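You operate a simulated robot arm through the tools that you are given. There is no shell and no other tool.

Carry out the task below with a simulated robot arm. There is one attempt and no reset: what you move stays moved.

Task
Pour about 140 ml of water into the small black tub and scrub the smudge off the drainer.
Fine: pour from the clear jug; wet the small blue brush in the tub; jug and brush go back where they stood. Set down upright: clear jug. What is to be rubbed or washed off counts as gone when no trace of it is left.

It is judged by the outcome, as a careful person would: the job done as asked, and still so three seconds after it is handed in. It fails if anything else is knocked over, pushed out of place, dropped, spilled or broken.

Robot
A 7-joint arm with a two-finger parallel gripper, fixed in place. Base frame: the origin is at the foot of the arm, x ahead of it, y to its left, z up; the work surface is at about z = 0.88. Units: m, degrees, N and s.
Its first joint turns from -149.0 to 149.0 degrees. Payload 3.43 kg.
The tool frame sits at the grasp point between the pads (the TCP): z along the fingers, y along the line on which they close. The tips reach 0.03 m beyond it. Largest opening 0.094 m; finger width 0.028, thickness 0.01; the body of the gripper, 0.05 by 0.096 m, starts 0.055 m behind the TCP.
Orientation is told as [roll, pitch, yaw] about the base's x, y, z axes, in that order, counted from this pose: with the fingers straight down and closing along the base's y, the tool's x points along the base's -x, its y along +y and its z along -z.

Tools
- The arm moves only by the tool nudge_tool. Its arguments are lists of equal length, an entry for each row: "translation": the shift along the tool's x, y, z in m, a list of three; "delta_rot": the turn, a rotation vector about the tool's x, y, z in degrees, a list of three; "hand": the gripper command, from -1 (shut) to 1 (fully open), values between in proportion. In form: {"translation": [[tx, ty, tz], ...], "delta_rot": [[wx, wy, wz], ...], "hand": [hand, ...]}. A call has 1 to 20 rows; each row shifts and turns the commanded pose from where the row before left it, along the tool's axes as they then stand. Each row takes 0.2 s and may step no farther than 0.05 m and 8.6 degrees from the row before; otherwise, or with a gripper value out of range, the whole call is refused. Where a pose cannot be reached the arm comes as near as it can. A force on the tool above 40 N (or 10 N above the force at the start of the call, whichever is more), or a blocked arm, ends the call early, and 0.2 s more pass. The fingers move at their own pace (about 0.045 m/s each) and stop on an object; they squeeze with about 21 N. The grip force told is the motor's: it shows also when the fingers shut on nothing. Time passes only in rows, and 0.2 s behind the last, so rows that do not move let the fingers close. The reply holds the time, the measured pose of the TCP, the force on the tool along the base axes, the opening and the grip force, in the units named above and with some noise, with the torque about the TCP (base axes, N m) and any sound that the robot's microphone picked up.
- Cameras (640 x 400 px; columns grow to the right, rows downward): "scene" is fixed at [0.4, 0.6508, 1.4887]; the picture's right is [-1.00, -0.07, 0.00], its down [-0.02, 0.29, -0.96] and it looks along [0.06, -0.96, -0.29] (base axes); focal length 356 px, centre (320, 200). "wrist" rides on the gripper at [0.076, 0.014, -0.103] in the tool frame; the picture's right is [-0.18, 0.98, 0.00], its down [-0.75, -0.14, -0.64] and it looks along [-0.63, -0.12, 0.77] (tool axes); focal length 243 px, centre (320, 200). There is no depth. A picture from a camera that has moved, and an enlarged one, comes with that camera's place and axes in the base frame and with its lens.
- camera(camera): a new picture of that camera. No time passes.
- enlarge(camera, box): a new picture of the part [left, top, right, bottom] of that camera's present view, enlarged. No time passes.
- job_done(): hands the job in; it is judged then, once.

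Nothing tells you positions but the pictures and the camera data. Unless the task says otherwise, let go and move clear before handing in.

The tools are called after "Emit:" by a JSON object that holds its "api" and its "payload". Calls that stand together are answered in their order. nudge_tool: Moves the arm, as the interface text tells. Its arguments: {"type":"object","properties":{"translation":{"type":"array"},"delta_rot":{"type":"array"},"hand":{"type":"array"}},"required":["translation","delta_rot","hand"]} The other tools are called the same way: camera (camera) takes a picture; enlarge (camera, box) takes an enlarged picture of a part of a camera's view; job_done () hands the job in.

At the start:

```text
clock: 0.0
position: [0.5791, -0.7999, 1.184]
tcp_rot: [-0.1, 0.0, 0.0]
ft_force: [0.4, -0.1, 0.1]
moment: [0.03, 0.0, 0.03]
finger_gap: 0.094
finger_force: 0.0
```

scene: 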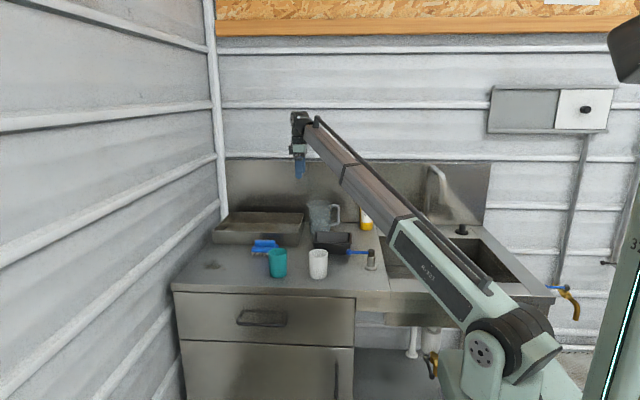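
wrist: 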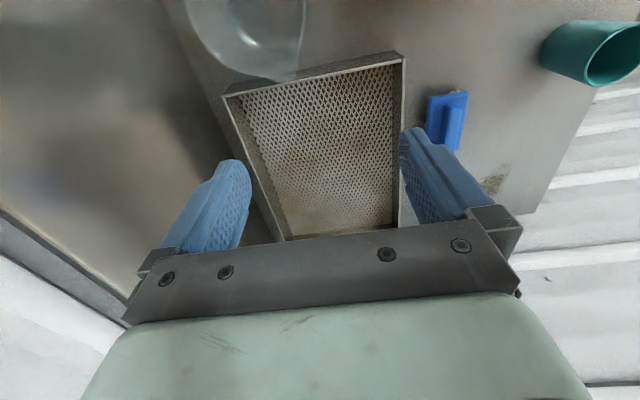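

I see a counter with a drainer tray, clear jug, black tub, a blue brush near a teal cup, a white cup and a smudge or so. I'll look closer before moving.

Emit:
{"api": "enlarge", "payload": {"camera": "scene", "box": [160, 180, 320, 300]}}

Emit:
{"api": "enlarge", "payload": {"camera": "scene", "box": [280, 180, 440, 300]}}

Emit:
{"api": "enlarge", "payload": {"camera": "wrist", "box": [160, 0, 640, 300]}}

```text
3.33 times, centred on (240, 240) of scene
camera zoom: at [0.4, 0.6508, 1.4887], right [-1.0, -0.07, 0.0], down [-0.02, 0.29, -0.96], along [0.06, -0.96, -0.29], focal length 1186 px, centre (587, 67)
```

zoom: 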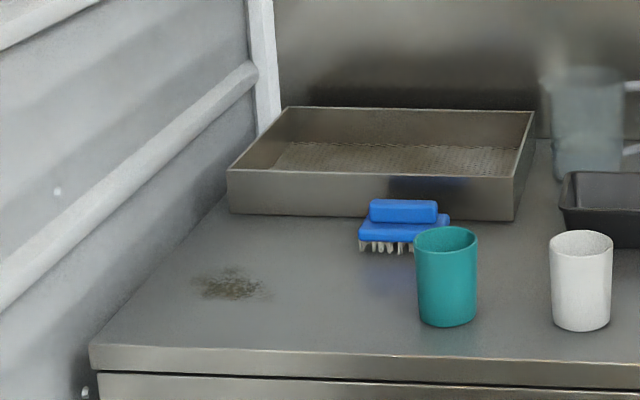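

```text
3.33 times, centred on (360, 240) of scene
camera zoom: at [0.4, 0.6508, 1.4887], right [-1.0, -0.07, 0.0], down [-0.02, 0.29, -0.96], along [0.06, -0.96, -0.29], focal length 1186 px, centre (187, 67)
```

zoom: 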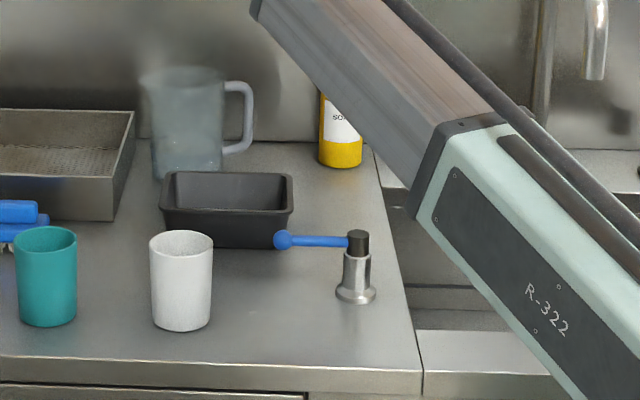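

```text
1.33 times, centred on (400, 150) of wrist
camera zoom: at [0.5041, -0.7845, 1.2874], right [0.18, 0.98, 0.0], down [0.75, -0.14, 0.64], along [0.63, -0.12, -0.77], focal length 324 px, centre (213, 267)
```

zoom: 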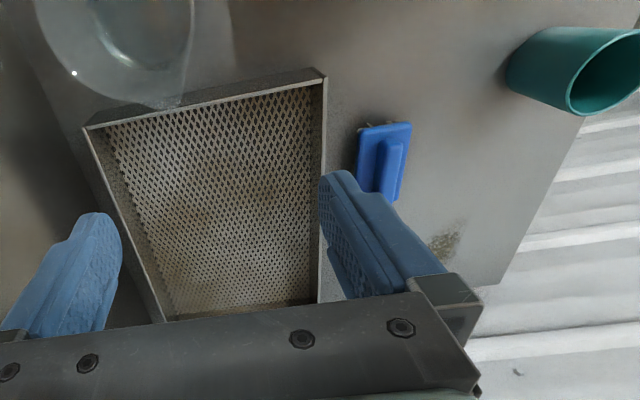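

The smudge seems to sit on the steel worktop near (0.86, -0.50), the brush at about (0.69, -0.61), tub around (0.43, -0.69), and the jug near (0.49, -0.88) with its handle towards -x. I'll take closer looks.

Emit:
{"api": "enlarge", "payload": {"camera": "scene", "box": [300, 190, 364, 230]}}

Emit:
{"api": "enlarge", "payload": {"camera": "scene", "box": [305, 225, 385, 275]}}

Emit:
{"api": "enlarge", "payload": {"camera": "wrist", "box": [160, 0, 320, 100]}}

Emit:
{"api": "enlarge", "payload": {"camera": "wrist", "box": [400, 70, 540, 210]}}

```text
10.00 times, centred on (332, 210) of scene
camera zoom: at [0.4, 0.6508, 1.4887], right [-1.0, -0.07, 0.0], down [-0.02, 0.29, -0.96], along [0.06, -0.96, -0.29], focal length 3559 px, centre (200, 100)
```

zoom: 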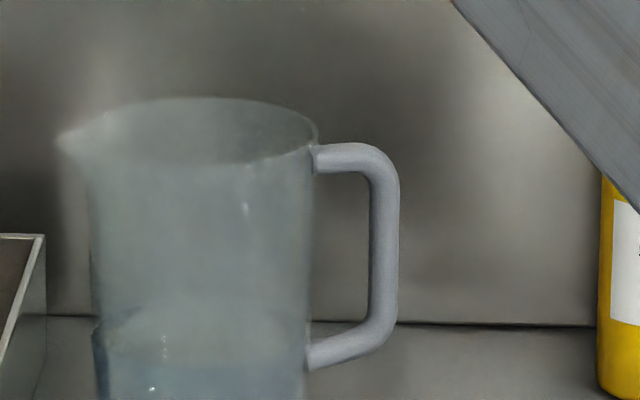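

```text
8.00 times, centred on (345, 250) of scene
camera zoom: at [0.4, 0.6508, 1.4887], right [-1.0, -0.07, 0.0], down [-0.02, 0.29, -0.96], along [0.06, -0.96, -0.29], focal length 2847 px, centre (120, -200)
```

zoom: 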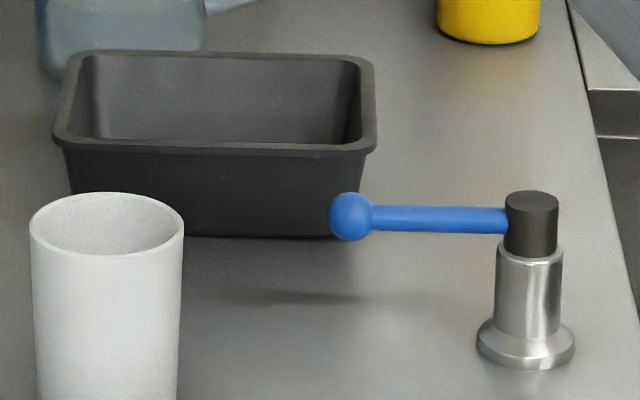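

```text
4.00 times, centred on (240, 50) of wrist
camera zoom: at [0.5041, -0.7845, 1.2874], right [0.18, 0.98, 0.0], down [0.75, -0.14, 0.64], along [0.63, -0.12, -0.77], focal length 970 px, centre (640, 800)
```

zoom: 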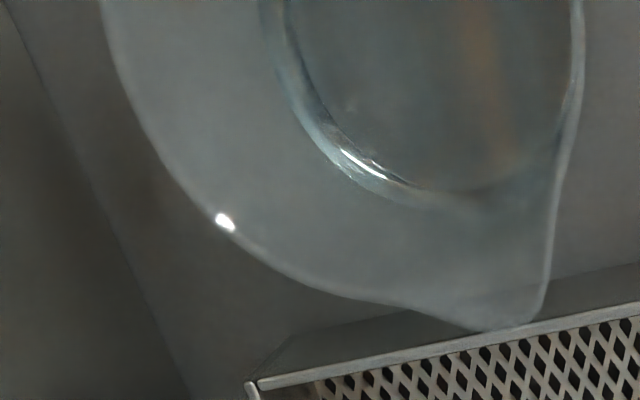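

```text
2.86 times, centred on (470, 140) of wrist
camera zoom: at [0.5041, -0.7845, 1.2874], right [0.18, 0.98, 0.0], down [0.75, -0.14, 0.64], along [0.63, -0.12, -0.77], focal length 693 px, centre (-109, 371)
```

zoom: 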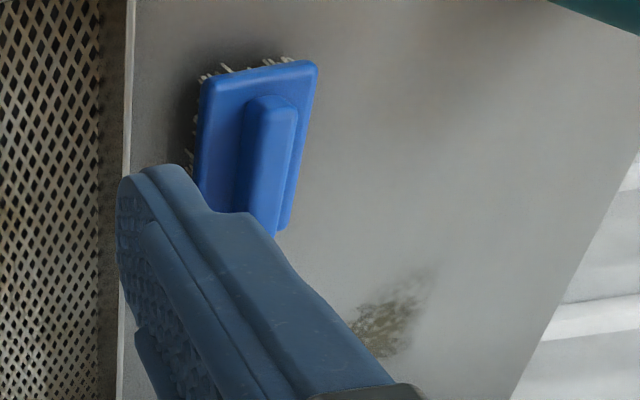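

The jug looks part full with its handle on the -x side and a spout on the +x side. I'll raise the arm and shift it back for a better wrist view of the jug, tub and bottle.

Emit:
{"api": "nudge_tool", "payload": {"translation": [[0, 0, -0.04], [0, 0, -0.04], [0, 0.01, -0.04], [0.04, 0.01, 0], [0.04, 0.01, 0], [0.04, 0.01, 0], [0.04, 0.01, 0], [0.04, 0, 0], [0.04, 0, 0]], "delta_rot": [[0, 0, 0], [0, 0, 0], [0, 0, 0], [0, 0, 0], [0, 0, 0], [0, 0, 0], [0, 0, 0], [0, 0, 0], [0, 0, 0]], "hand": [1, 1, 1, 1, 1, 1, 1, 1, 1]}}

Emit:
{"api": "camera", "payload": {"camera": "wrist"}}

Emit:
{"api": "camera", "payload": {"camera": "scene"}}

```text
clock: 2.0
position: [0.3628, -0.7922, 1.2138]
tcp_rot: [-0.6, -0.3, -0.1]
ft_force: [0.8, 0.6, 0.0]
moment: [-0.01, 0.0, 0.03]
finger_gap: 0.0939
finger_force: 0.1
out of reach, approached as far as the arm can: row 3, 4, 5, 6, 7, 8, 9
```

```text
taken
camera wrist: at [0.2873, -0.7757, 1.3152], right [0.18, 0.98, -0.01], down [0.75, -0.13, 0.65], along [0.63, -0.13, -0.76], focal length 243 px, centre (320, 200)
```

wrist: 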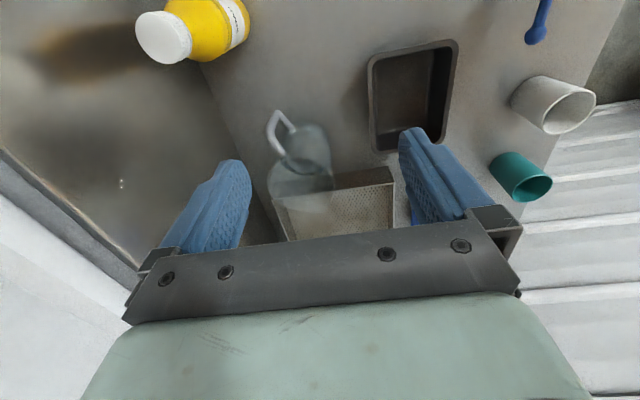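

```text
taken
```

scene: 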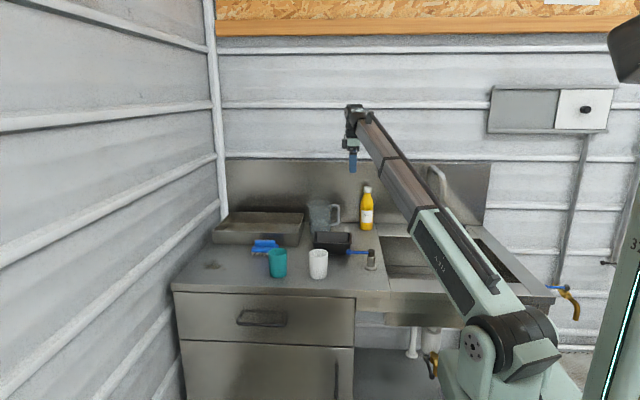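

The wrist view now shows the bottle, jug, tub and cups. I'll enlarge to find the handle's direction.

Emit:
{"api": "enlarge", "payload": {"camera": "wrist", "box": [240, 90, 360, 220]}}

Emit:
{"api": "enlarge", "payload": {"camera": "wrist", "box": [340, 0, 640, 200]}}

Emit:
{"api": "enlarge", "payload": {"camera": "scene", "box": [300, 170, 396, 230]}}

```text
3.08 times, centred on (300, 155) of wrist
camera zoom: at [0.2873, -0.7757, 1.3152], right [0.18, 0.98, -0.01], down [0.75, -0.13, 0.65], along [0.63, -0.13, -0.76], focal length 746 px, centre (382, 338)
```

zoom: 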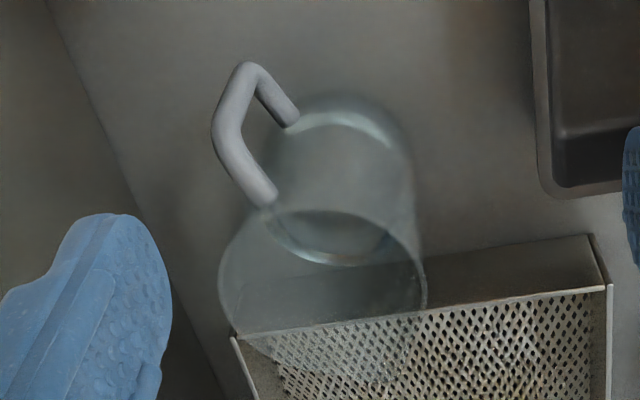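

```text
2.00 times, centred on (490, 100) of wrist
camera zoom: at [0.2873, -0.7757, 1.3152], right [0.18, 0.98, -0.01], down [0.75, -0.13, 0.65], along [0.63, -0.13, -0.76], focal length 485 px, centre (-20, 400)
```

zoom: 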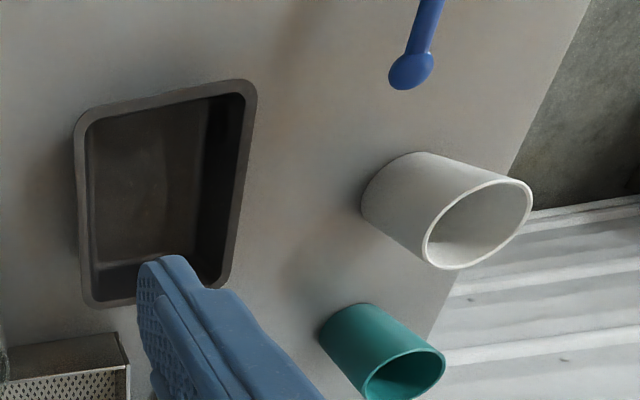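

```text
6.67 times, centred on (348, 200) of scene
camera zoom: at [0.4, 0.6508, 1.4887], right [-1.0, -0.07, 0.0], down [-0.02, 0.29, -0.96], along [0.06, -0.96, -0.29], focal length 2372 px, centre (133, 200)
```

zoom: 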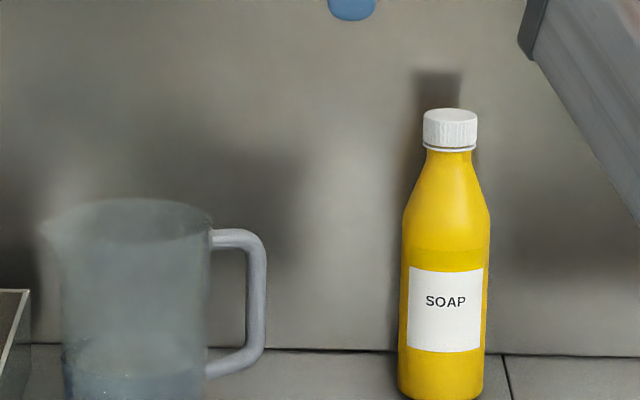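

The jug looks centred near (0.497, -0.846), rim z about 1.02, with the handle bar around (0.418, -0.876). The bottle is at (0.29, -0.895), the tub rim spans x 0.365–0.515 and y -0.73 to -0.605. I'll test how the arm responds, moving away from the reach limit.

Emit:
{"api": "nudge_tool", "payload": {"translation": [[0, 0.03, 0.02], [0, 0.03, 0.02]], "delta_rot": [[0, 0, 0], [0, 0, 0]], "hand": [1, 1]}}

```text
clock: 2.6
position: [0.3609, -0.7322, 1.1728]
tcp_rot: [0.0, 0.0, 0.0]
ft_force: [-0.3, 0.1, -0.3]
moment: [0.02, 0.0, 0.0]
finger_gap: 0.0938
finger_force: 0.1
```

The arm tracks well from the measured pose. Now I turn the tool about 69° so the fingers close along the handle's radial line.

Emit:
{"api": "nudge_tool", "payload": {"translation": [[0, 0, 0], [0, 0, 0], [0, 0, 0], [0, 0, 0], [0, 0, 0], [0, 0, 0], [0, 0, 0], [0, 0, 0]], "delta_rot": [[0, 0, 8.6], [0, 0, 8.6], [0, 0, 8.6], [0, 0, 8.6], [0, 0, 8.6], [0, 0, 8.6], [0, 0, 8.6], [0, 0, 8.6]], "hand": [0.5, 0.2, 0, 0, 0, 0, 0, 0]}}

Emit:
{"api": "camera", "payload": {"camera": "wrist"}}

```text
clock: 3.6
position: [0.3617, -0.7329, 1.1738]
tcp_rot: [-0.3, -0.5, -32.9]
ft_force: [0.9, -2.0, -3.0]
moment: [-0.01, 0.03, 0.01]
finger_gap: 0.0471
finger_force: 0.0
stopped in row 5: the force on the tool passed its limit at 70 N (the readings are from after the stop); the commanded pose is now the measured one
```

```text
taken
camera wrist: at [0.307, -0.6778, 1.2754], right [0.69, 0.72, 0.0], down [0.55, -0.52, 0.65], along [0.47, -0.45, -0.76], focal length 243 px, centre (320, 200)
```

wrist: 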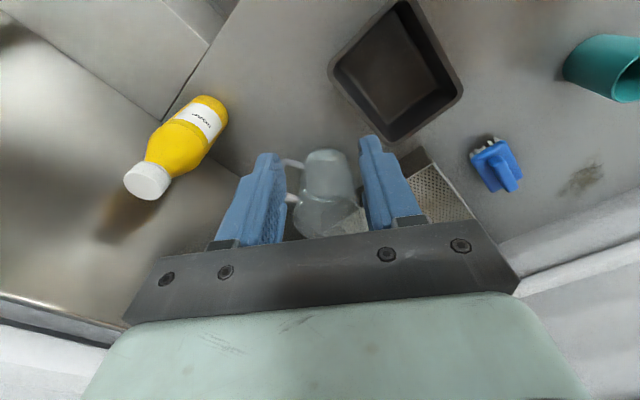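

The call stopped on a force spike though nothing visible is near the tool. I'll check the scene.

Emit:
{"api": "camera", "payload": {"camera": "scene"}}

Emit:
{"api": "enlarge", "payload": {"camera": "scene", "box": [300, 80, 460, 180]}}

```text
taken
```

scene: 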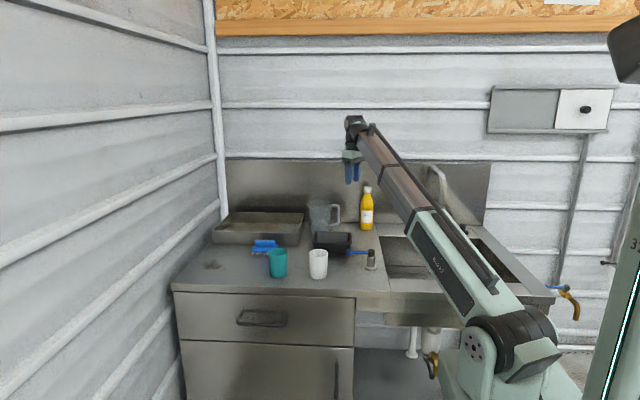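

```text
4.00 times, centred on (380, 130) of scene
camera zoom: at [0.4, 0.6508, 1.4887], right [-1.0, -0.07, 0.0], down [-0.02, 0.29, -0.96], along [0.06, -0.96, -0.29], focal length 1424 px, centre (80, 480)
```

zoom: 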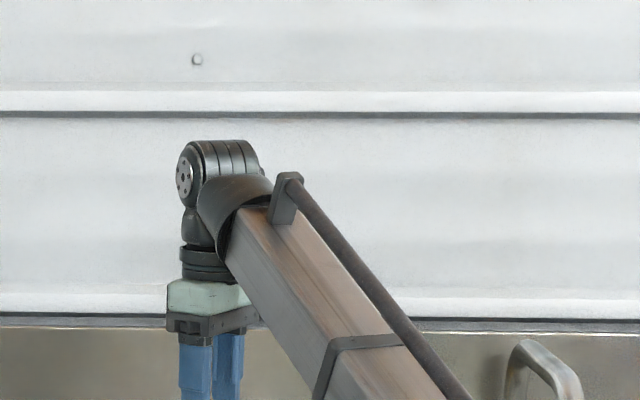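

Emit:
{"api": "enlarge", "payload": {"camera": "scene", "box": [330, 100, 410, 200]}}

```text
4.00 times, centred on (370, 150) of scene
camera zoom: at [0.4, 0.6508, 1.4887], right [-1.0, -0.07, 0.0], down [-0.02, 0.29, -0.96], along [0.06, -0.96, -0.29], focal length 1424 px, centre (120, 400)
```

zoom: 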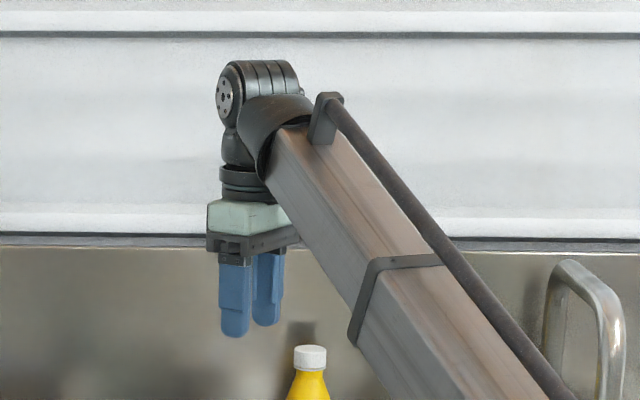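

The gripper body seems to have brushed the arm's own boom, which rises steeply here. I'll lower and tilt the tool outward first to gain clearance, then finish the turn.

Emit:
{"api": "nudge_tool", "payload": {"translation": [[0, 0, 0.03], [0, 0, 0], [0, 0, 0]], "delta_rot": [[0, 0, 0], [4.74, -6.45, 0], [4.74, -6.45, 0]], "hand": [0, 0, 0]}}

```text
clock: 4.4
position: [0.3626, -0.7336, 1.1433]
tcp_rot: [-10.0, -13.5, -31.8]
ft_force: [-1.0, 0.2, -0.2]
moment: [0.03, 0.02, 0.0]
finger_gap: 0.0471
finger_force: 0.0
```

Emit:
{"api": "nudge_tool", "payload": {"translation": [[0, 0, 0], [0, 0, 0], [0, 0, 0], [0, 0, 0], [0, 0, 0]], "delta_rot": [[0, 0, 7.3], [0, 0, 7.3], [0, 0, 7.3], [0, 0, 7.3], [0, 0, 7.3]], "hand": [0, 0, 0, 0, 0]}}

Emit:
{"api": "camera", "payload": {"camera": "wrist"}}

```text
clock: 5.6
position: [0.3632, -0.7329, 1.1446]
tcp_rot: [0.0, -16.6, -69.6]
ft_force: [0.4, -0.3, 0.6]
moment: [-0.01, 0.02, 0.01]
finger_gap: 0.0471
finger_force: 0.1
```

```text
taken
camera wrist: at [0.3409, -0.631, 1.2201], right [0.98, 0.18, 0.05], down [0.05, -0.55, 0.83], along [0.18, -0.81, -0.55], focal length 243 px, centre (320, 200)
```

wrist: 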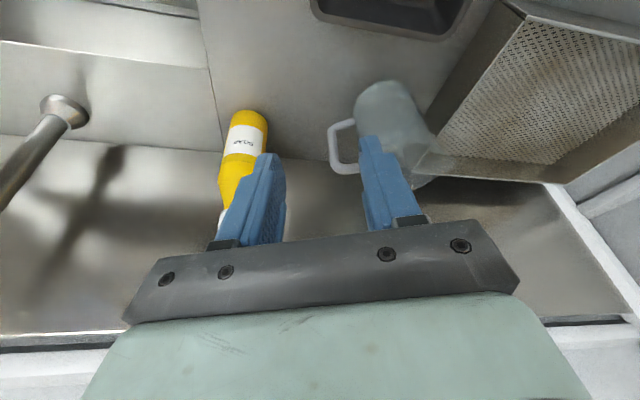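

Emit:
{"api": "enlarge", "payload": {"camera": "wrist", "box": [310, 70, 450, 200]}}

```text
3.08 times, centred on (380, 135) of wrist
camera zoom: at [0.3409, -0.631, 1.2201], right [0.98, 0.18, 0.05], down [0.05, -0.55, 0.83], along [0.18, -0.81, -0.55], focal length 746 px, centre (135, 400)
```

zoom: 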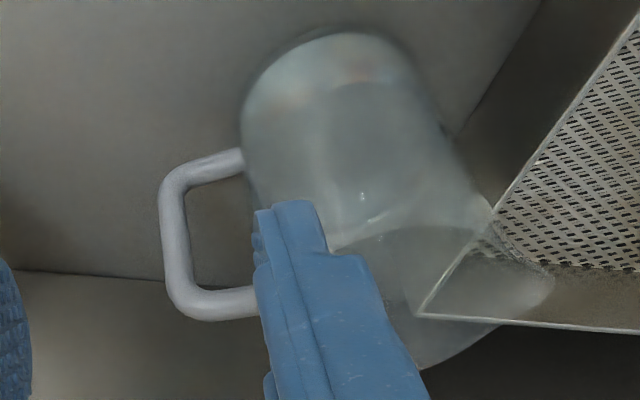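

The handle bar is at about (0.420, -0.874) with the jug's handle–spout line about 20° off the x axis, matching the tool yaw. Next I tilt the tool to 40° below horizontal.

Emit:
{"api": "nudge_tool", "payload": {"translation": [[0, 0, 0], [0, 0, 0], [0, 0, 0], [0, 0, 0]], "delta_rot": [[0, -8.35, 0], [0, -8.35, 0], [0, -8.35, 0], [0, -8.35, 0]], "hand": [-0.2, -0.3, -0.38, -0.38]}}

Emit:
{"api": "camera", "payload": {"camera": "wrist"}}

Emit:
{"api": "camera", "payload": {"camera": "scene"}}

```text
clock: 6.6
position: [0.3633, -0.734, 1.1436]
tcp_rot: [0.3, -50.3, -69.6]
ft_force: [0.1, -0.8, -0.9]
moment: [-0.01, 0.01, -0.01]
finger_gap: 0.029
finger_force: 0.0
```

```text
taken
camera wrist: at [0.3326, -0.6074, 1.1511], right [0.96, 0.23, 0.14], down [-0.14, -0.04, 0.99], along [0.24, -0.97, -0.01], focal length 243 px, centre (320, 200)
```

wrist: 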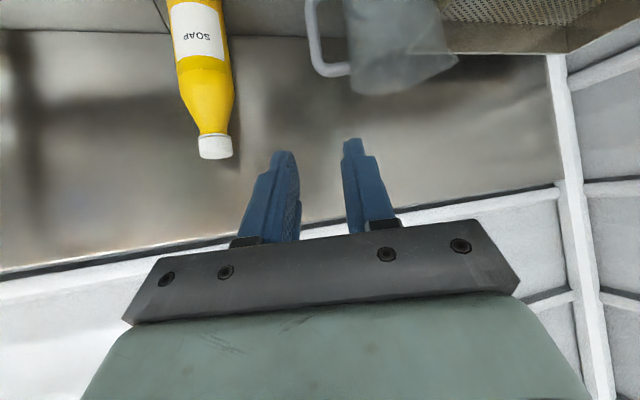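

```text
taken
```

scene: 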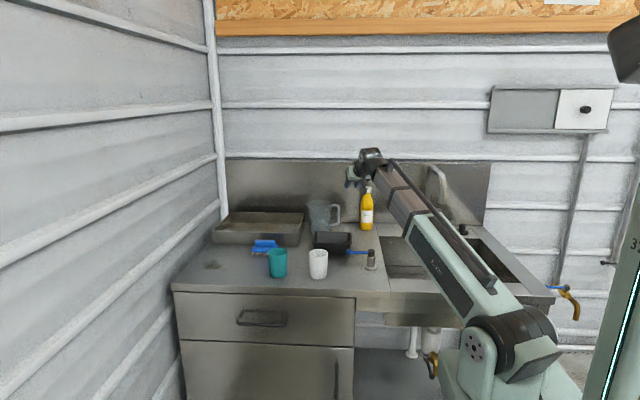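

Emit:
{"api": "nudge_tool", "payload": {"translation": [[0.02, 0.0025, 0.02], [0.02, 0.0025, 0.03], [0, 0, 0.04]], "delta_rot": [[0, 0, 0], [0, 0, 0], [0, 0, 0]], "hand": [-0.38, -0.38, -0.38]}}

Emit:
{"api": "camera", "payload": {"camera": "wrist"}}

Emit:
{"api": "enlarge", "payload": {"camera": "scene", "box": [290, 130, 450, 290]}}

```text
clock: 7.4
position: [0.3818, -0.7721, 1.0552]
tcp_rot: [0.1, -50.2, -69.7]
ft_force: [0.1, 0.0, 0.5]
moment: [0.03, -0.02, 0.01]
finger_gap: 0.0291
finger_force: 0.0
```

```text
taken
camera wrist: at [0.3516, -0.6462, 1.0628], right [0.96, 0.23, 0.14], down [-0.14, -0.04, 0.99], along [0.24, -0.97, -0.01], focal length 243 px, centre (320, 200)
```

wrist: 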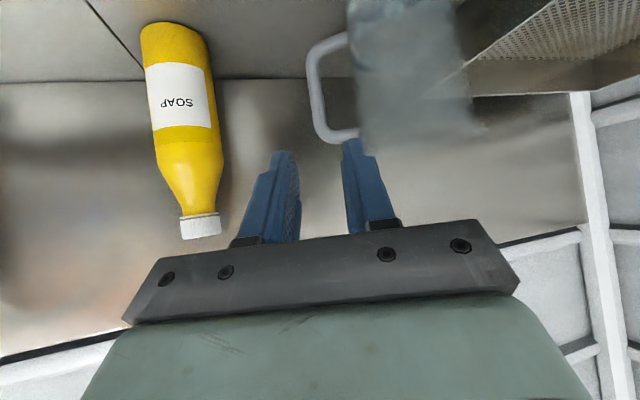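

```text
2.50 times, centred on (370, 210) of scene
camera zoom: at [0.4, 0.6508, 1.4887], right [-1.0, -0.07, 0.0], down [-0.02, 0.29, -0.96], along [0.06, -0.96, -0.29], focal length 890 px, centre (195, 175)
```

zoom: 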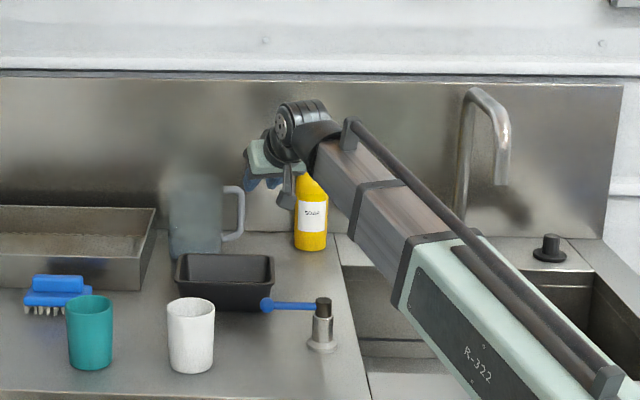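

Emit:
{"api": "nudge_tool", "payload": {"translation": [[0, 0, 0.03], [0, 0, 0.03]], "delta_rot": [[0, 0, 0], [0, 0, 0]], "hand": [-0.38, -0.38]}}

Emit:
{"api": "enlarge", "payload": {"camera": "wrist", "box": [220, 50, 460, 250]}}

```text
clock: 8.0
position: [0.399, -0.817, 1.0169]
tcp_rot: [0.1, -50.2, -69.6]
ft_force: [0.5, 0.2, 0.4]
moment: [0.0, -0.02, 0.0]
finger_gap: 0.0293
finger_force: 0.0
```

```text
2.00 times, centred on (340, 150) of wrist
camera zoom: at [0.3683, -0.6915, 1.0238], right [0.96, 0.23, 0.14], down [-0.14, -0.04, 0.99], along [0.24, -0.97, -0.01], focal length 485 px, centre (280, 300)
```

zoom: 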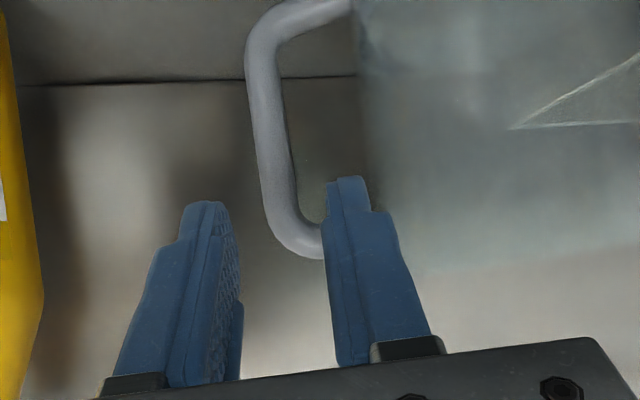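

Emit:
{"api": "nudge_tool", "payload": {"translation": [[0, -0.002, 0.02], [0, 0, 0.02]], "delta_rot": [[0, 0, 0], [0, 0, 0]], "hand": [-0.38, -0.38]}}

Emit:
{"api": "enlarge", "payload": {"camera": "wrist", "box": [220, 50, 460, 250]}}

```text
clock: 8.6
position: [0.4084, -0.8461, 0.9913]
tcp_rot: [0.0, -50.1, -69.6]
ft_force: [-0.1, 0.6, 0.2]
moment: [-0.01, -0.01, 0.0]
finger_gap: 0.0289
finger_force: 0.0
```

```text
2.00 times, centred on (340, 150) of wrist
camera zoom: at [0.3775, -0.721, 0.9987], right [0.96, 0.23, 0.14], down [-0.14, -0.04, 0.99], along [0.24, -0.97, -0.01], focal length 485 px, centre (280, 300)
```

zoom: 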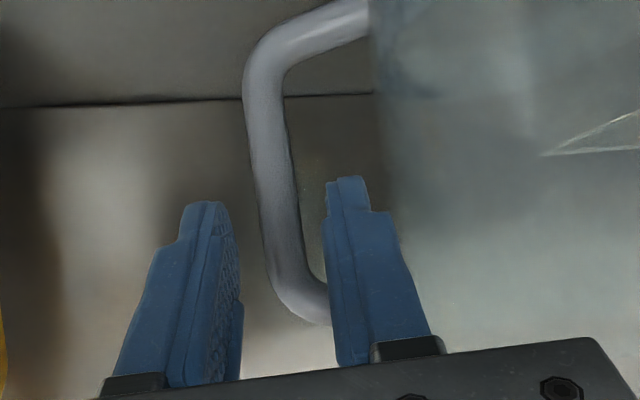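

Emit:
{"api": "nudge_tool", "payload": {"translation": [[0.006, -0.001, 0.015], [0, 0, 0.02]], "delta_rot": [[0, 0, 0], [0, 0, 0]], "hand": [-0.38, -0.38]}}

Emit:
{"api": "enlarge", "payload": {"camera": "wrist", "box": [220, 50, 460, 250]}}

Emit:
{"api": "enlarge", "payload": {"camera": "scene", "box": [290, 160, 410, 260]}}

```text
clock: 9.2
position: [0.415, -0.867, 0.9648]
tcp_rot: [0.0, -50.1, -69.6]
ft_force: [0.3, 0.2, -0.5]
moment: [-0.03, 0.03, 0.03]
finger_gap: 0.0291
finger_force: 0.2
```

```text
2.00 times, centred on (340, 150) of wrist
camera zoom: at [0.3846, -0.7419, 0.9722], right [0.96, 0.23, 0.14], down [-0.14, -0.04, 0.99], along [0.24, -0.97, -0.01], focal length 485 px, centre (280, 300)
```

zoom: 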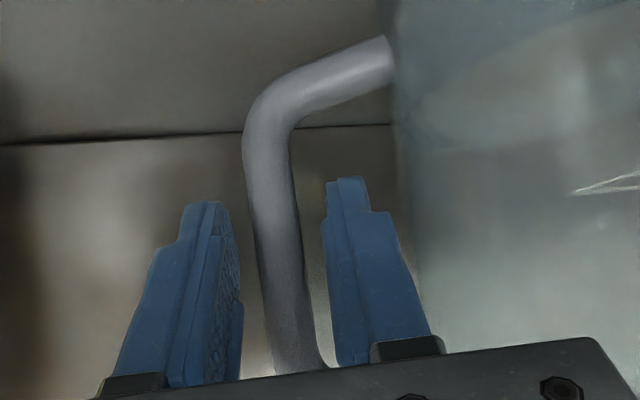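

```text
4.00 times, centred on (350, 210) of scene
camera zoom: at [0.4, 0.6508, 1.4887], right [-1.0, -0.07, 0.0], down [-0.02, 0.29, -0.96], along [0.06, -0.96, -0.29], focal length 1424 px, centre (200, 160)
```

zoom: 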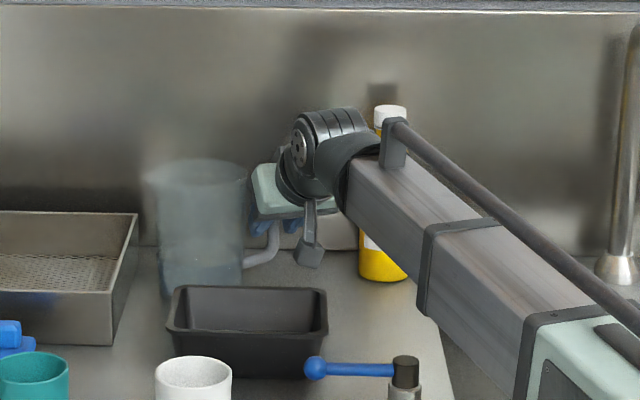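

The bar now sits between the two fingers, one inside the loop. I close the gripper on the handle.

Emit:
{"api": "nudge_tool", "payload": {"translation": [[0, 0, 0], [0, 0, 0], [0, 0, 0], [0, 0, 0]], "delta_rot": [[0, 0, 0], [0, 0, 0], [0, 0, 0], [0, 0, 0]], "hand": [-0.6, -0.8, -1, -1]}}

Emit:
{"api": "enlarge", "payload": {"camera": "wrist", "box": [220, 50, 460, 250]}}

```text
clock: 10.2
position: [0.4149, -0.8671, 0.9657]
tcp_rot: [0.1, -50.0, -69.6]
ft_force: [-1.4, -0.5, 0.0]
moment: [-0.13, 0.11, -0.05]
finger_gap: 0.0135
finger_force: 20.8
```

```text
2.00 times, centred on (340, 150) of wrist
camera zoom: at [0.3845, -0.7417, 0.9723], right [0.96, 0.23, 0.14], down [-0.14, -0.04, 0.99], along [0.24, -0.97, -0.01], focal length 485 px, centre (280, 300)
```

zoom: 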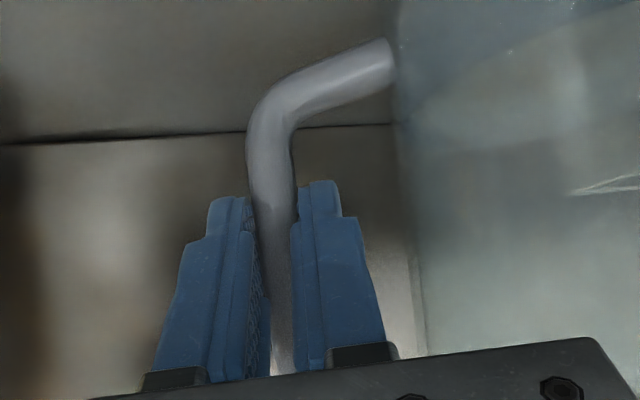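

The handle is gripped (gap 13.5 mm). I lift a little to check the hold and weight.

Emit:
{"api": "nudge_tool", "payload": {"translation": [[-0.00383, 0, -0.00321], [-0.00766, 0, -0.00643], [-0.00766, 0, -0.00643], [0, 0, 0], [0, 0, 0]], "delta_rot": [[0, 0, 0], [0, 0, 0], [0, 0, 0], [0, 0, 0], [0, 0, 0]], "hand": [-1, -1, -1, -1, -1]}}

Emit:
{"api": "enlarge", "payload": {"camera": "wrist", "box": [220, 0, 540, 250]}}

Emit:
{"api": "enlarge", "payload": {"camera": "scene", "box": [290, 160, 410, 260]}}

```text
clock: 11.4
position: [0.4142, -0.8674, 0.9896]
tcp_rot: [0.1, -50.0, -69.7]
ft_force: [-0.4, 0.0, -3.9]
moment: [-0.07, 0.35, -0.01]
finger_gap: 0.0141
finger_force: 21.3
```

```text
1.60 times, centred on (380, 125) of wrist
camera zoom: at [0.3842, -0.7419, 0.9963], right [0.96, 0.23, 0.14], down [-0.14, -0.04, 0.99], along [0.24, -0.97, -0.01], focal length 388 px, centre (224, 320)
```

zoom: 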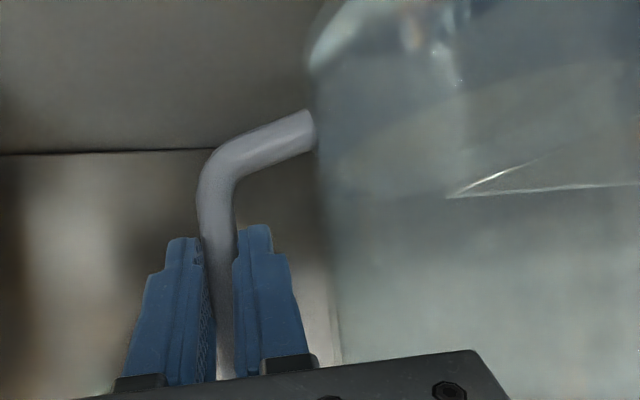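

```text
4.00 times, centred on (350, 210) of scene
camera zoom: at [0.4, 0.6508, 1.4887], right [-1.0, -0.07, 0.0], down [-0.02, 0.29, -0.96], along [0.06, -0.96, -0.29], focal length 1424 px, centre (200, 160)
```

zoom: 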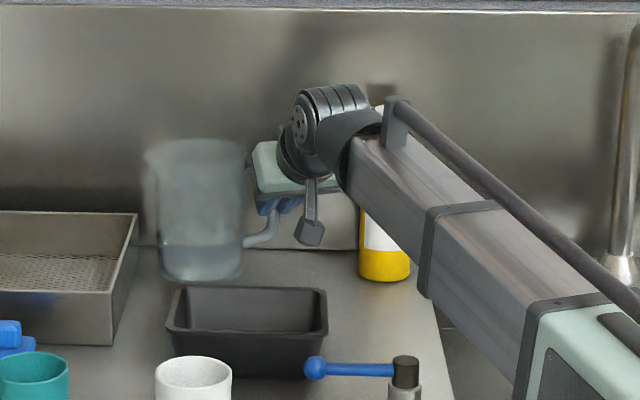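

The jug is up and hangs straight, about 0.4 kg. I'll record its starting water level in a close-up before carrying it to the tub.

Emit:
{"api": "enlarge", "payload": {"camera": "scene", "box": [316, 188, 364, 238]}}

Emit:
{"api": "nudge_tool", "payload": {"translation": [[0, 0, 0], [0, 0, 0]], "delta_rot": [[0, 0, 0], [0, 0, 0]], "hand": [-1, -1]}}

Emit:
{"api": "nudge_tool", "payload": {"translation": [[0, 0, 0]], "delta_rot": [[0, 0, 0]], "hand": [-1]}}

Emit:
{"api": "nudge_tool", "payload": {"translation": [[0, 0, 0]], "delta_rot": [[0, 0, 0]], "hand": [-1]}}

```text
8.00 times, centred on (340, 213) of scene
camera zoom: at [0.4, 0.6508, 1.4887], right [-1.0, -0.07, 0.0], down [-0.02, 0.29, -0.96], along [0.06, -0.96, -0.29], focal length 2847 px, centre (160, 96)
```

zoom: 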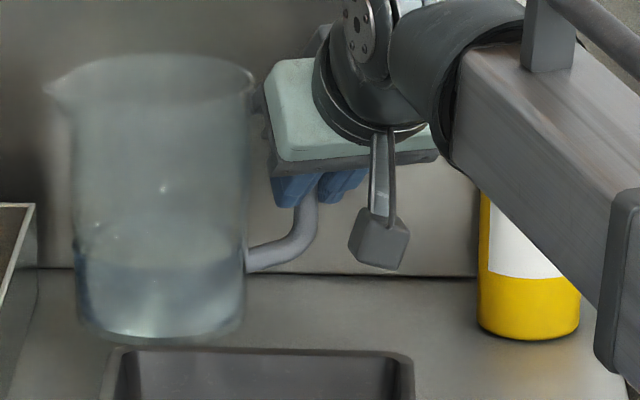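

```text
clock: 12.0
position: [0.4144, -0.8675, 0.9886]
tcp_rot: [0.1, -50.1, -69.6]
ft_force: [0.8, -0.3, -4.0]
moment: [-0.09, 0.37, 0.0]
finger_gap: 0.0136
finger_force: 20.7
```

```text
clock: 12.4
position: [0.4156, -0.8672, 0.9903]
tcp_rot: [0.0, -50.0, -69.6]
ft_force: [-0.1, 0.3, -4.1]
moment: [-0.08, 0.33, 0.02]
finger_gap: 0.0137
finger_force: 21.0
```

```text
clock: 12.8
position: [0.4144, -0.8668, 0.9892]
tcp_rot: [0.0, -50.0, -69.6]
ft_force: [0.8, 0.1, -3.1]
moment: [-0.03, 0.32, -0.04]
finger_gap: 0.0133
finger_force: 20.8
```

Emit:
{"api": "enlarge", "payload": {"camera": "scene", "box": [322, 208, 350, 233]}}

```text
16.00 times, centred on (336, 220) of scene
camera zoom: at [0.4, 0.6508, 1.4887], right [-1.0, -0.07, 0.0], down [-0.02, 0.29, -0.96], along [0.06, -0.96, -0.29], focal length 5694 px, centre (64, -128)
```

zoom: 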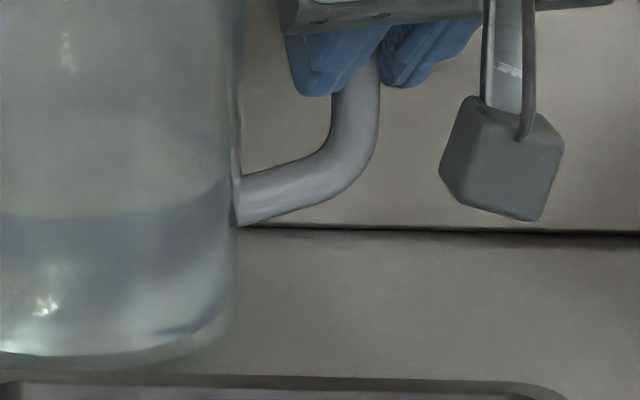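

The grip holds and the water level is readable. I'll raise the jug and carry it towards the tub, spout facing over it.

Emit:
{"api": "nudge_tool", "payload": {"translation": [[-0.0115, 0, -0.0096], [-0.0153, 0, -0.0129], [-0.0153, 0, -0.0129], [-0.0153, 0, -0.0129], [-0.0153, 0, -0.0129], [-0.0115, 0, -0.0096], [0, 0, 0]], "delta_rot": [[0, 0, 0], [0, 0, 0], [0, 0, 0], [0, 0, 0], [0, 0, 0], [0, 0, 0], [0, 0, 0]], "hand": [-1, -1, -1, -1, -1, -1, -1]}}

Emit:
{"api": "nudge_tool", "payload": {"translation": [[0.006, -0.0016, -0.0072], [0.0114, -0.0031, -0.0136], [0.0114, -0.0031, -0.0136], [0.0114, -0.0031, -0.0136], [0.0114, -0.0031, -0.0136], [0.0114, -0.0031, -0.0136], [0.0114, -0.0031, -0.0136], [0.0114, -0.0031, -0.0136], [0.0114, -0.0031, -0.0136], [0.0114, -0.0031, -0.0136], [0.0114, -0.0031, -0.0136], [0, 0, 0]], "delta_rot": [[0, 0, 0], [0, 0, 0], [0, 0, 0], [0, 0, 0], [0, 0, 0], [0, 0, 0], [0, 0, 0], [0, 0, 0], [0, 0, 0], [0, 0, 0], [0, 0, 0], [0, 0, 0]], "hand": [-1, -1, -1, -1, -1, -1, -1, -1, -1, -1, -1, -1]}}

Emit:
{"api": "camera", "payload": {"camera": "scene"}}

Emit:
{"api": "camera", "payload": {"camera": "wrist"}}

```text
clock: 14.4
position: [0.4155, -0.8674, 1.0958]
tcp_rot: [0.2, -50.0, -69.6]
ft_force: [-0.2, -0.1, -4.5]
moment: [-0.07, 0.32, -0.01]
finger_gap: 0.0135
finger_force: 21.0
```

```text
clock: 17.0
position: [0.3181, -0.7019, 1.0973]
tcp_rot: [0.2, -50.0, -69.5]
ft_force: [0.5, -0.4, -2.7]
moment: [-0.06, 0.33, -0.01]
finger_gap: 0.0138
finger_force: 21.4
```

```text
taken
```

scene: 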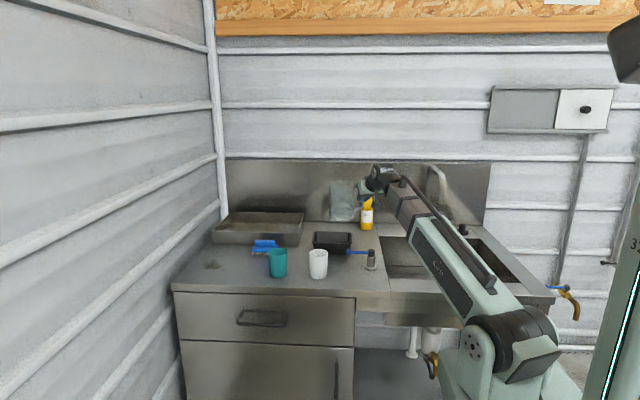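

```text
taken
camera wrist: at [0.2884, -0.5764, 1.1049], right [0.96, 0.23, 0.14], down [-0.14, -0.04, 0.99], along [0.24, -0.97, -0.01], focal length 243 px, centre (320, 200)
```

wrist: 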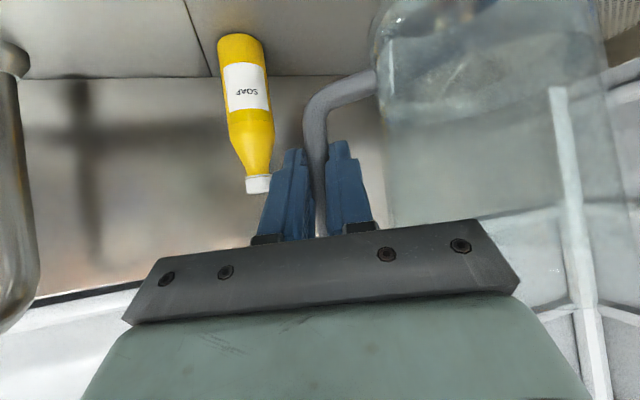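

Emit:
{"api": "enlarge", "payload": {"camera": "scene", "box": [300, 165, 400, 265]}}

```text
4.00 times, centred on (350, 215) of scene
camera zoom: at [0.4, 0.6508, 1.4887], right [-1.0, -0.07, 0.0], down [-0.02, 0.29, -0.96], along [0.06, -0.96, -0.29], focal length 1424 px, centre (200, 140)
```

zoom: 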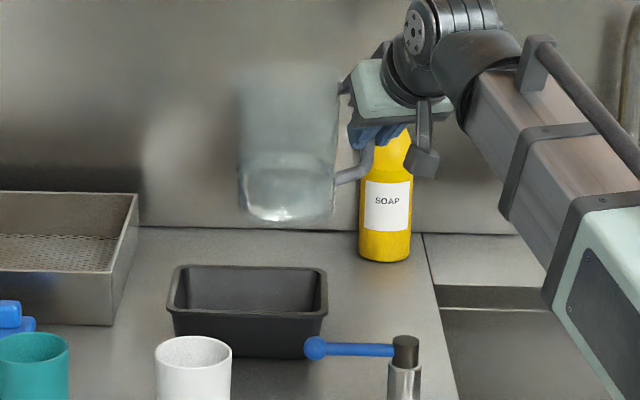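

The jug hangs over the tub's near side. I begin tilting, spout towards the tub, first 30° to check the arm follows.

Emit:
{"api": "nudge_tool", "payload": {"translation": [[0, 0, 0], [0, 0, 0], [0, 0, 0], [0, 0, 0], [0, 0, 0]], "delta_rot": [[3.86, 0, -4.6], [3.86, 0, -4.6], [3.86, 0, -4.6], [3.86, 0, -4.6], [3.86, 0, -4.6]], "hand": [-1, -1, -1, -1, -1]}}

Emit:
{"api": "enlarge", "payload": {"camera": "scene", "box": [300, 165, 400, 265]}}

```text
clock: 18.2
position: [0.3192, -0.7029, 1.0994]
tcp_rot: [-42.0, -41.6, -38.7]
ft_force: [0.9, 0.4, -4.0]
moment: [-0.03, 0.21, 0.02]
finger_gap: 0.0135
finger_force: 20.8
```

```text
4.00 times, centred on (350, 215) of scene
camera zoom: at [0.4, 0.6508, 1.4887], right [-1.0, -0.07, 0.0], down [-0.02, 0.29, -0.96], along [0.06, -0.96, -0.29], focal length 1424 px, centre (200, 140)
```

zoom: 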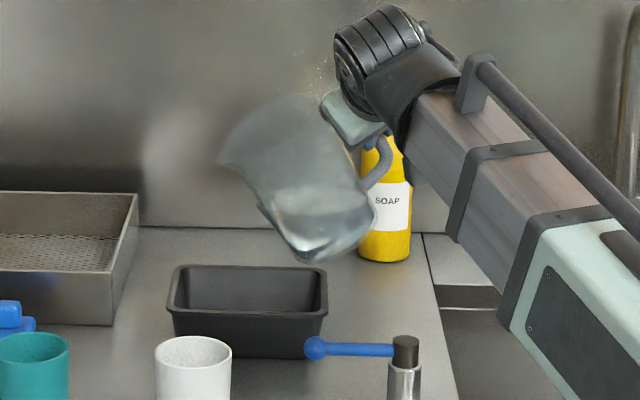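

Emit:
{"api": "nudge_tool", "payload": {"translation": [[0, 0, 0], [0, 0, 0], [0, 0, 0], [0, 0, 0], [0, 0, 0]], "delta_rot": [[3.215, 0, -3.83], [3.215, 0, -3.83], [3.215, 0, -3.83], [3.215, 0, -3.83], [0, 0, 0]], "hand": [-1, -1, -1, -1, -1]}}

Emit:
{"api": "enlarge", "payload": {"camera": "scene", "box": [300, 165, 400, 265]}}

```text
clock: 19.4
position: [0.3206, -0.7023, 1.099]
tcp_rot: [-61.7, -29.5, -27.1]
ft_force: [0.2, 0.0, -3.8]
moment: [0.03, 0.14, -0.01]
finger_gap: 0.0136
finger_force: 21.3
```

```text
4.00 times, centred on (350, 215) of scene
camera zoom: at [0.4, 0.6508, 1.4887], right [-1.0, -0.07, 0.0], down [-0.02, 0.29, -0.96], along [0.06, -0.96, -0.29], focal length 1424 px, centre (200, 140)
```

zoom: 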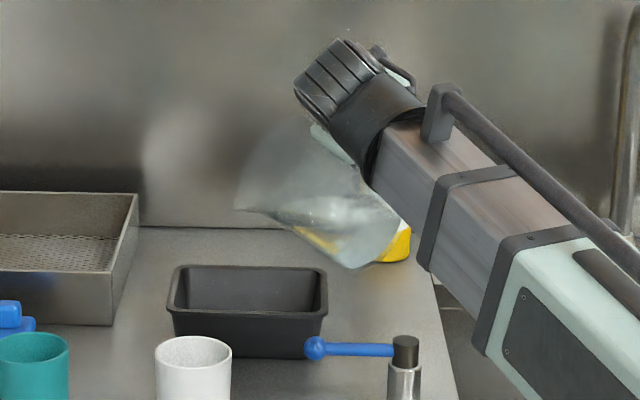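

Emit:
{"api": "nudge_tool", "payload": {"translation": [[0.0059, 0.0092, 0.005], [0, 0, 0], [0, 0, 0], [0, 0, 0]], "delta_rot": [[0, 0, 0], [2.57, 0, -3.06], [2.57, 0, -3.06], [0, 0, 0]], "hand": [-1, -1, -1, -1]}}

Emit:
{"api": "enlarge", "payload": {"camera": "scene", "box": [300, 165, 400, 265]}}

```text
clock: 20.4
position: [0.3194, -0.7038, 1.0867]
tcp_rot: [-68.1, -24.0, -24.1]
ft_force: [0.6, 0.2, -4.5]
moment: [0.03, 0.08, 0.03]
finger_gap: 0.0138
finger_force: 21.1
```

```text
4.00 times, centred on (350, 215) of scene
camera zoom: at [0.4, 0.6508, 1.4887], right [-1.0, -0.07, 0.0], down [-0.02, 0.29, -0.96], along [0.06, -0.96, -0.29], focal length 1424 px, centre (200, 140)
```

zoom: 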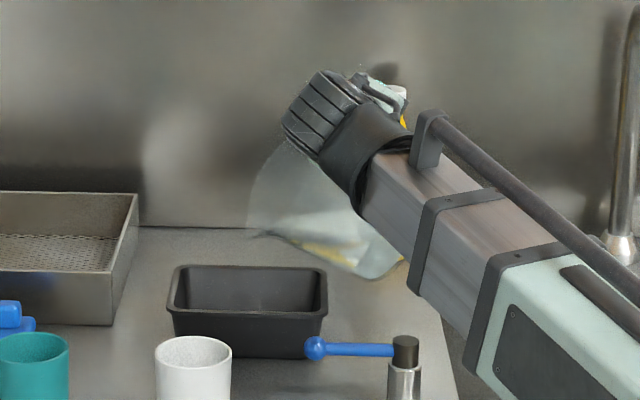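

Emit:
{"api": "nudge_tool", "payload": {"translation": [[0, 0, 0], [0, 0, 0], [0, 0, 0]], "delta_rot": [[1.93, 0, -2.3], [1.93, 0, -2.3], [0, 0, 0]], "hand": [-1, -1, -1]}}

Emit:
{"api": "enlarge", "payload": {"camera": "scene", "box": [310, 195, 390, 265]}}

Emit:
{"api": "camera", "payload": {"camera": "wrist"}}

```text
clock: 21.2
position: [0.3191, -0.7033, 1.0881]
tcp_rot: [-72.6, -19.7, -22.5]
ft_force: [0.1, 0.2, -3.6]
moment: [0.05, 0.03, -0.02]
finger_gap: 0.0137
finger_force: 21.2
```

```text
5.71 times, centred on (350, 230) of scene
camera zoom: at [0.4, 0.6508, 1.4887], right [-1.0, -0.07, 0.0], down [-0.02, 0.29, -0.96], along [0.06, -0.96, -0.29], focal length 2034 px, centre (149, 29)
```

zoom: 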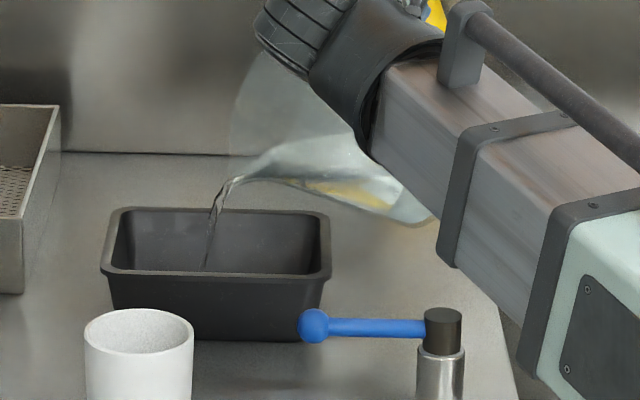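

```text
taken
camera wrist: at [0.2876, -0.5784, 1.0771], right [0.56, 0.08, -0.82], down [0.77, 0.3, 0.56], along [0.29, -0.95, 0.1], focal length 243 px, centre (320, 200)
```

wrist: 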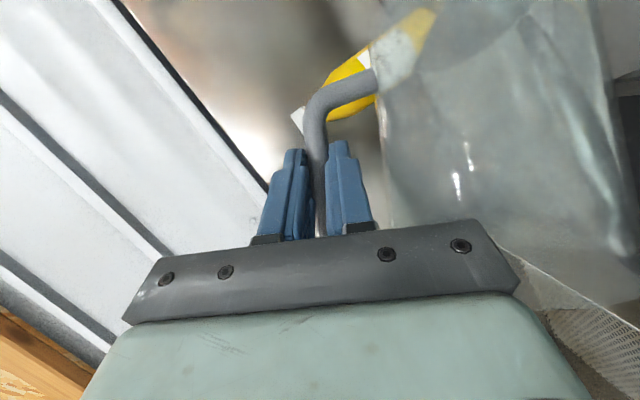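

Water is now pouring into the tub. I hold and watch.

Emit:
{"api": "nudge_tool", "payload": {"translation": [[0, 0, 0], [0, 0, 0]], "delta_rot": [[0, 0, 0], [0, 0, 0]], "hand": [-1, -1]}}

Emit:
{"api": "enlarge", "payload": {"camera": "scene", "box": [310, 195, 390, 265]}}

```text
clock: 21.8
position: [0.3196, -0.7034, 1.0872]
tcp_rot: [-72.6, -19.7, -22.5]
ft_force: [-0.2, -0.1, -4.1]
moment: [0.03, 0.07, 0.02]
finger_gap: 0.0136
finger_force: 21.0
```

```text
5.71 times, centred on (350, 230) of scene
camera zoom: at [0.4, 0.6508, 1.4887], right [-1.0, -0.07, 0.0], down [-0.02, 0.29, -0.96], along [0.06, -0.96, -0.29], focal length 2034 px, centre (149, 29)
```

zoom: 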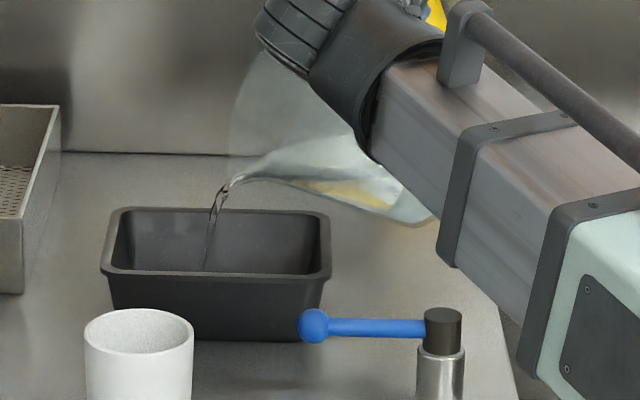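

Emit:
{"api": "nudge_tool", "payload": {"translation": [[0, 0, 0], [0, 0, 0], [0, 0, 0], [0, 0, 0]], "delta_rot": [[0, 0, 0], [0, 0, 0], [0, 0, 0], [0, 0, 0]], "hand": [-1, -1, -1, -1]}}

Emit:
{"api": "enlarge", "payload": {"camera": "scene", "box": [310, 195, 390, 265]}}

```text
clock: 22.8
position: [0.3182, -0.7035, 1.0869]
tcp_rot: [-72.6, -19.7, -22.5]
ft_force: [0.6, 0.0, -3.9]
moment: [0.05, 0.07, -0.04]
finger_gap: 0.0137
finger_force: 21.0
```

```text
5.71 times, centred on (350, 230) of scene
camera zoom: at [0.4, 0.6508, 1.4887], right [-1.0, -0.07, 0.0], down [-0.02, 0.29, -0.96], along [0.06, -0.96, -0.29], focal length 2034 px, centre (149, 29)
```

zoom: 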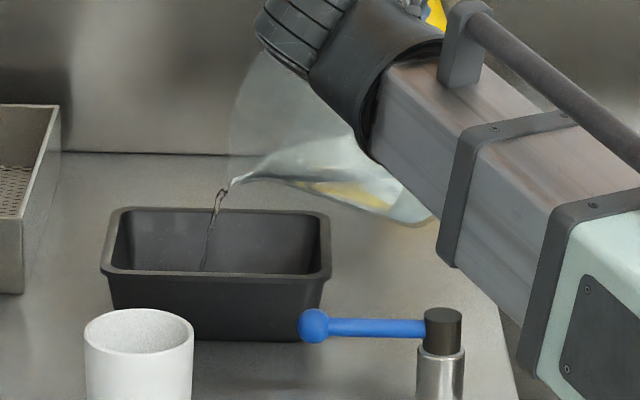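

The stream has nearly stopped at this angle, so I'll check how much is in the tub before going further.

Emit:
{"api": "enlarge", "payload": {"camera": "scene", "box": [318, 222, 356, 258]}}

Emit:
{"api": "enlarge", "payload": {"camera": "scene", "box": [330, 200, 370, 230]}}

```text
11.11 times, centred on (337, 240) of scene
camera zoom: at [0.4, 0.6508, 1.4887], right [-1.0, -0.07, 0.0], down [-0.02, 0.29, -0.96], along [0.06, -0.96, -0.29], focal length 3954 px, centre (131, -244)
```

zoom: 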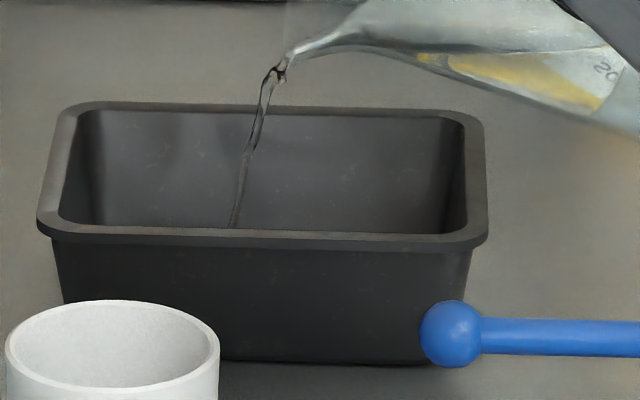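

```text
13.33 times, centred on (350, 215) of scene
camera zoom: at [0.4, 0.6508, 1.4887], right [-1.0, -0.07, 0.0], down [-0.02, 0.29, -0.96], along [0.06, -0.96, -0.29], focal length 4745 px, centre (-80, 0)
```

zoom: 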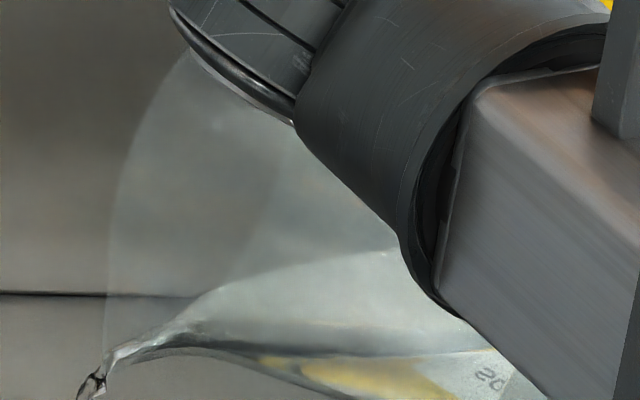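

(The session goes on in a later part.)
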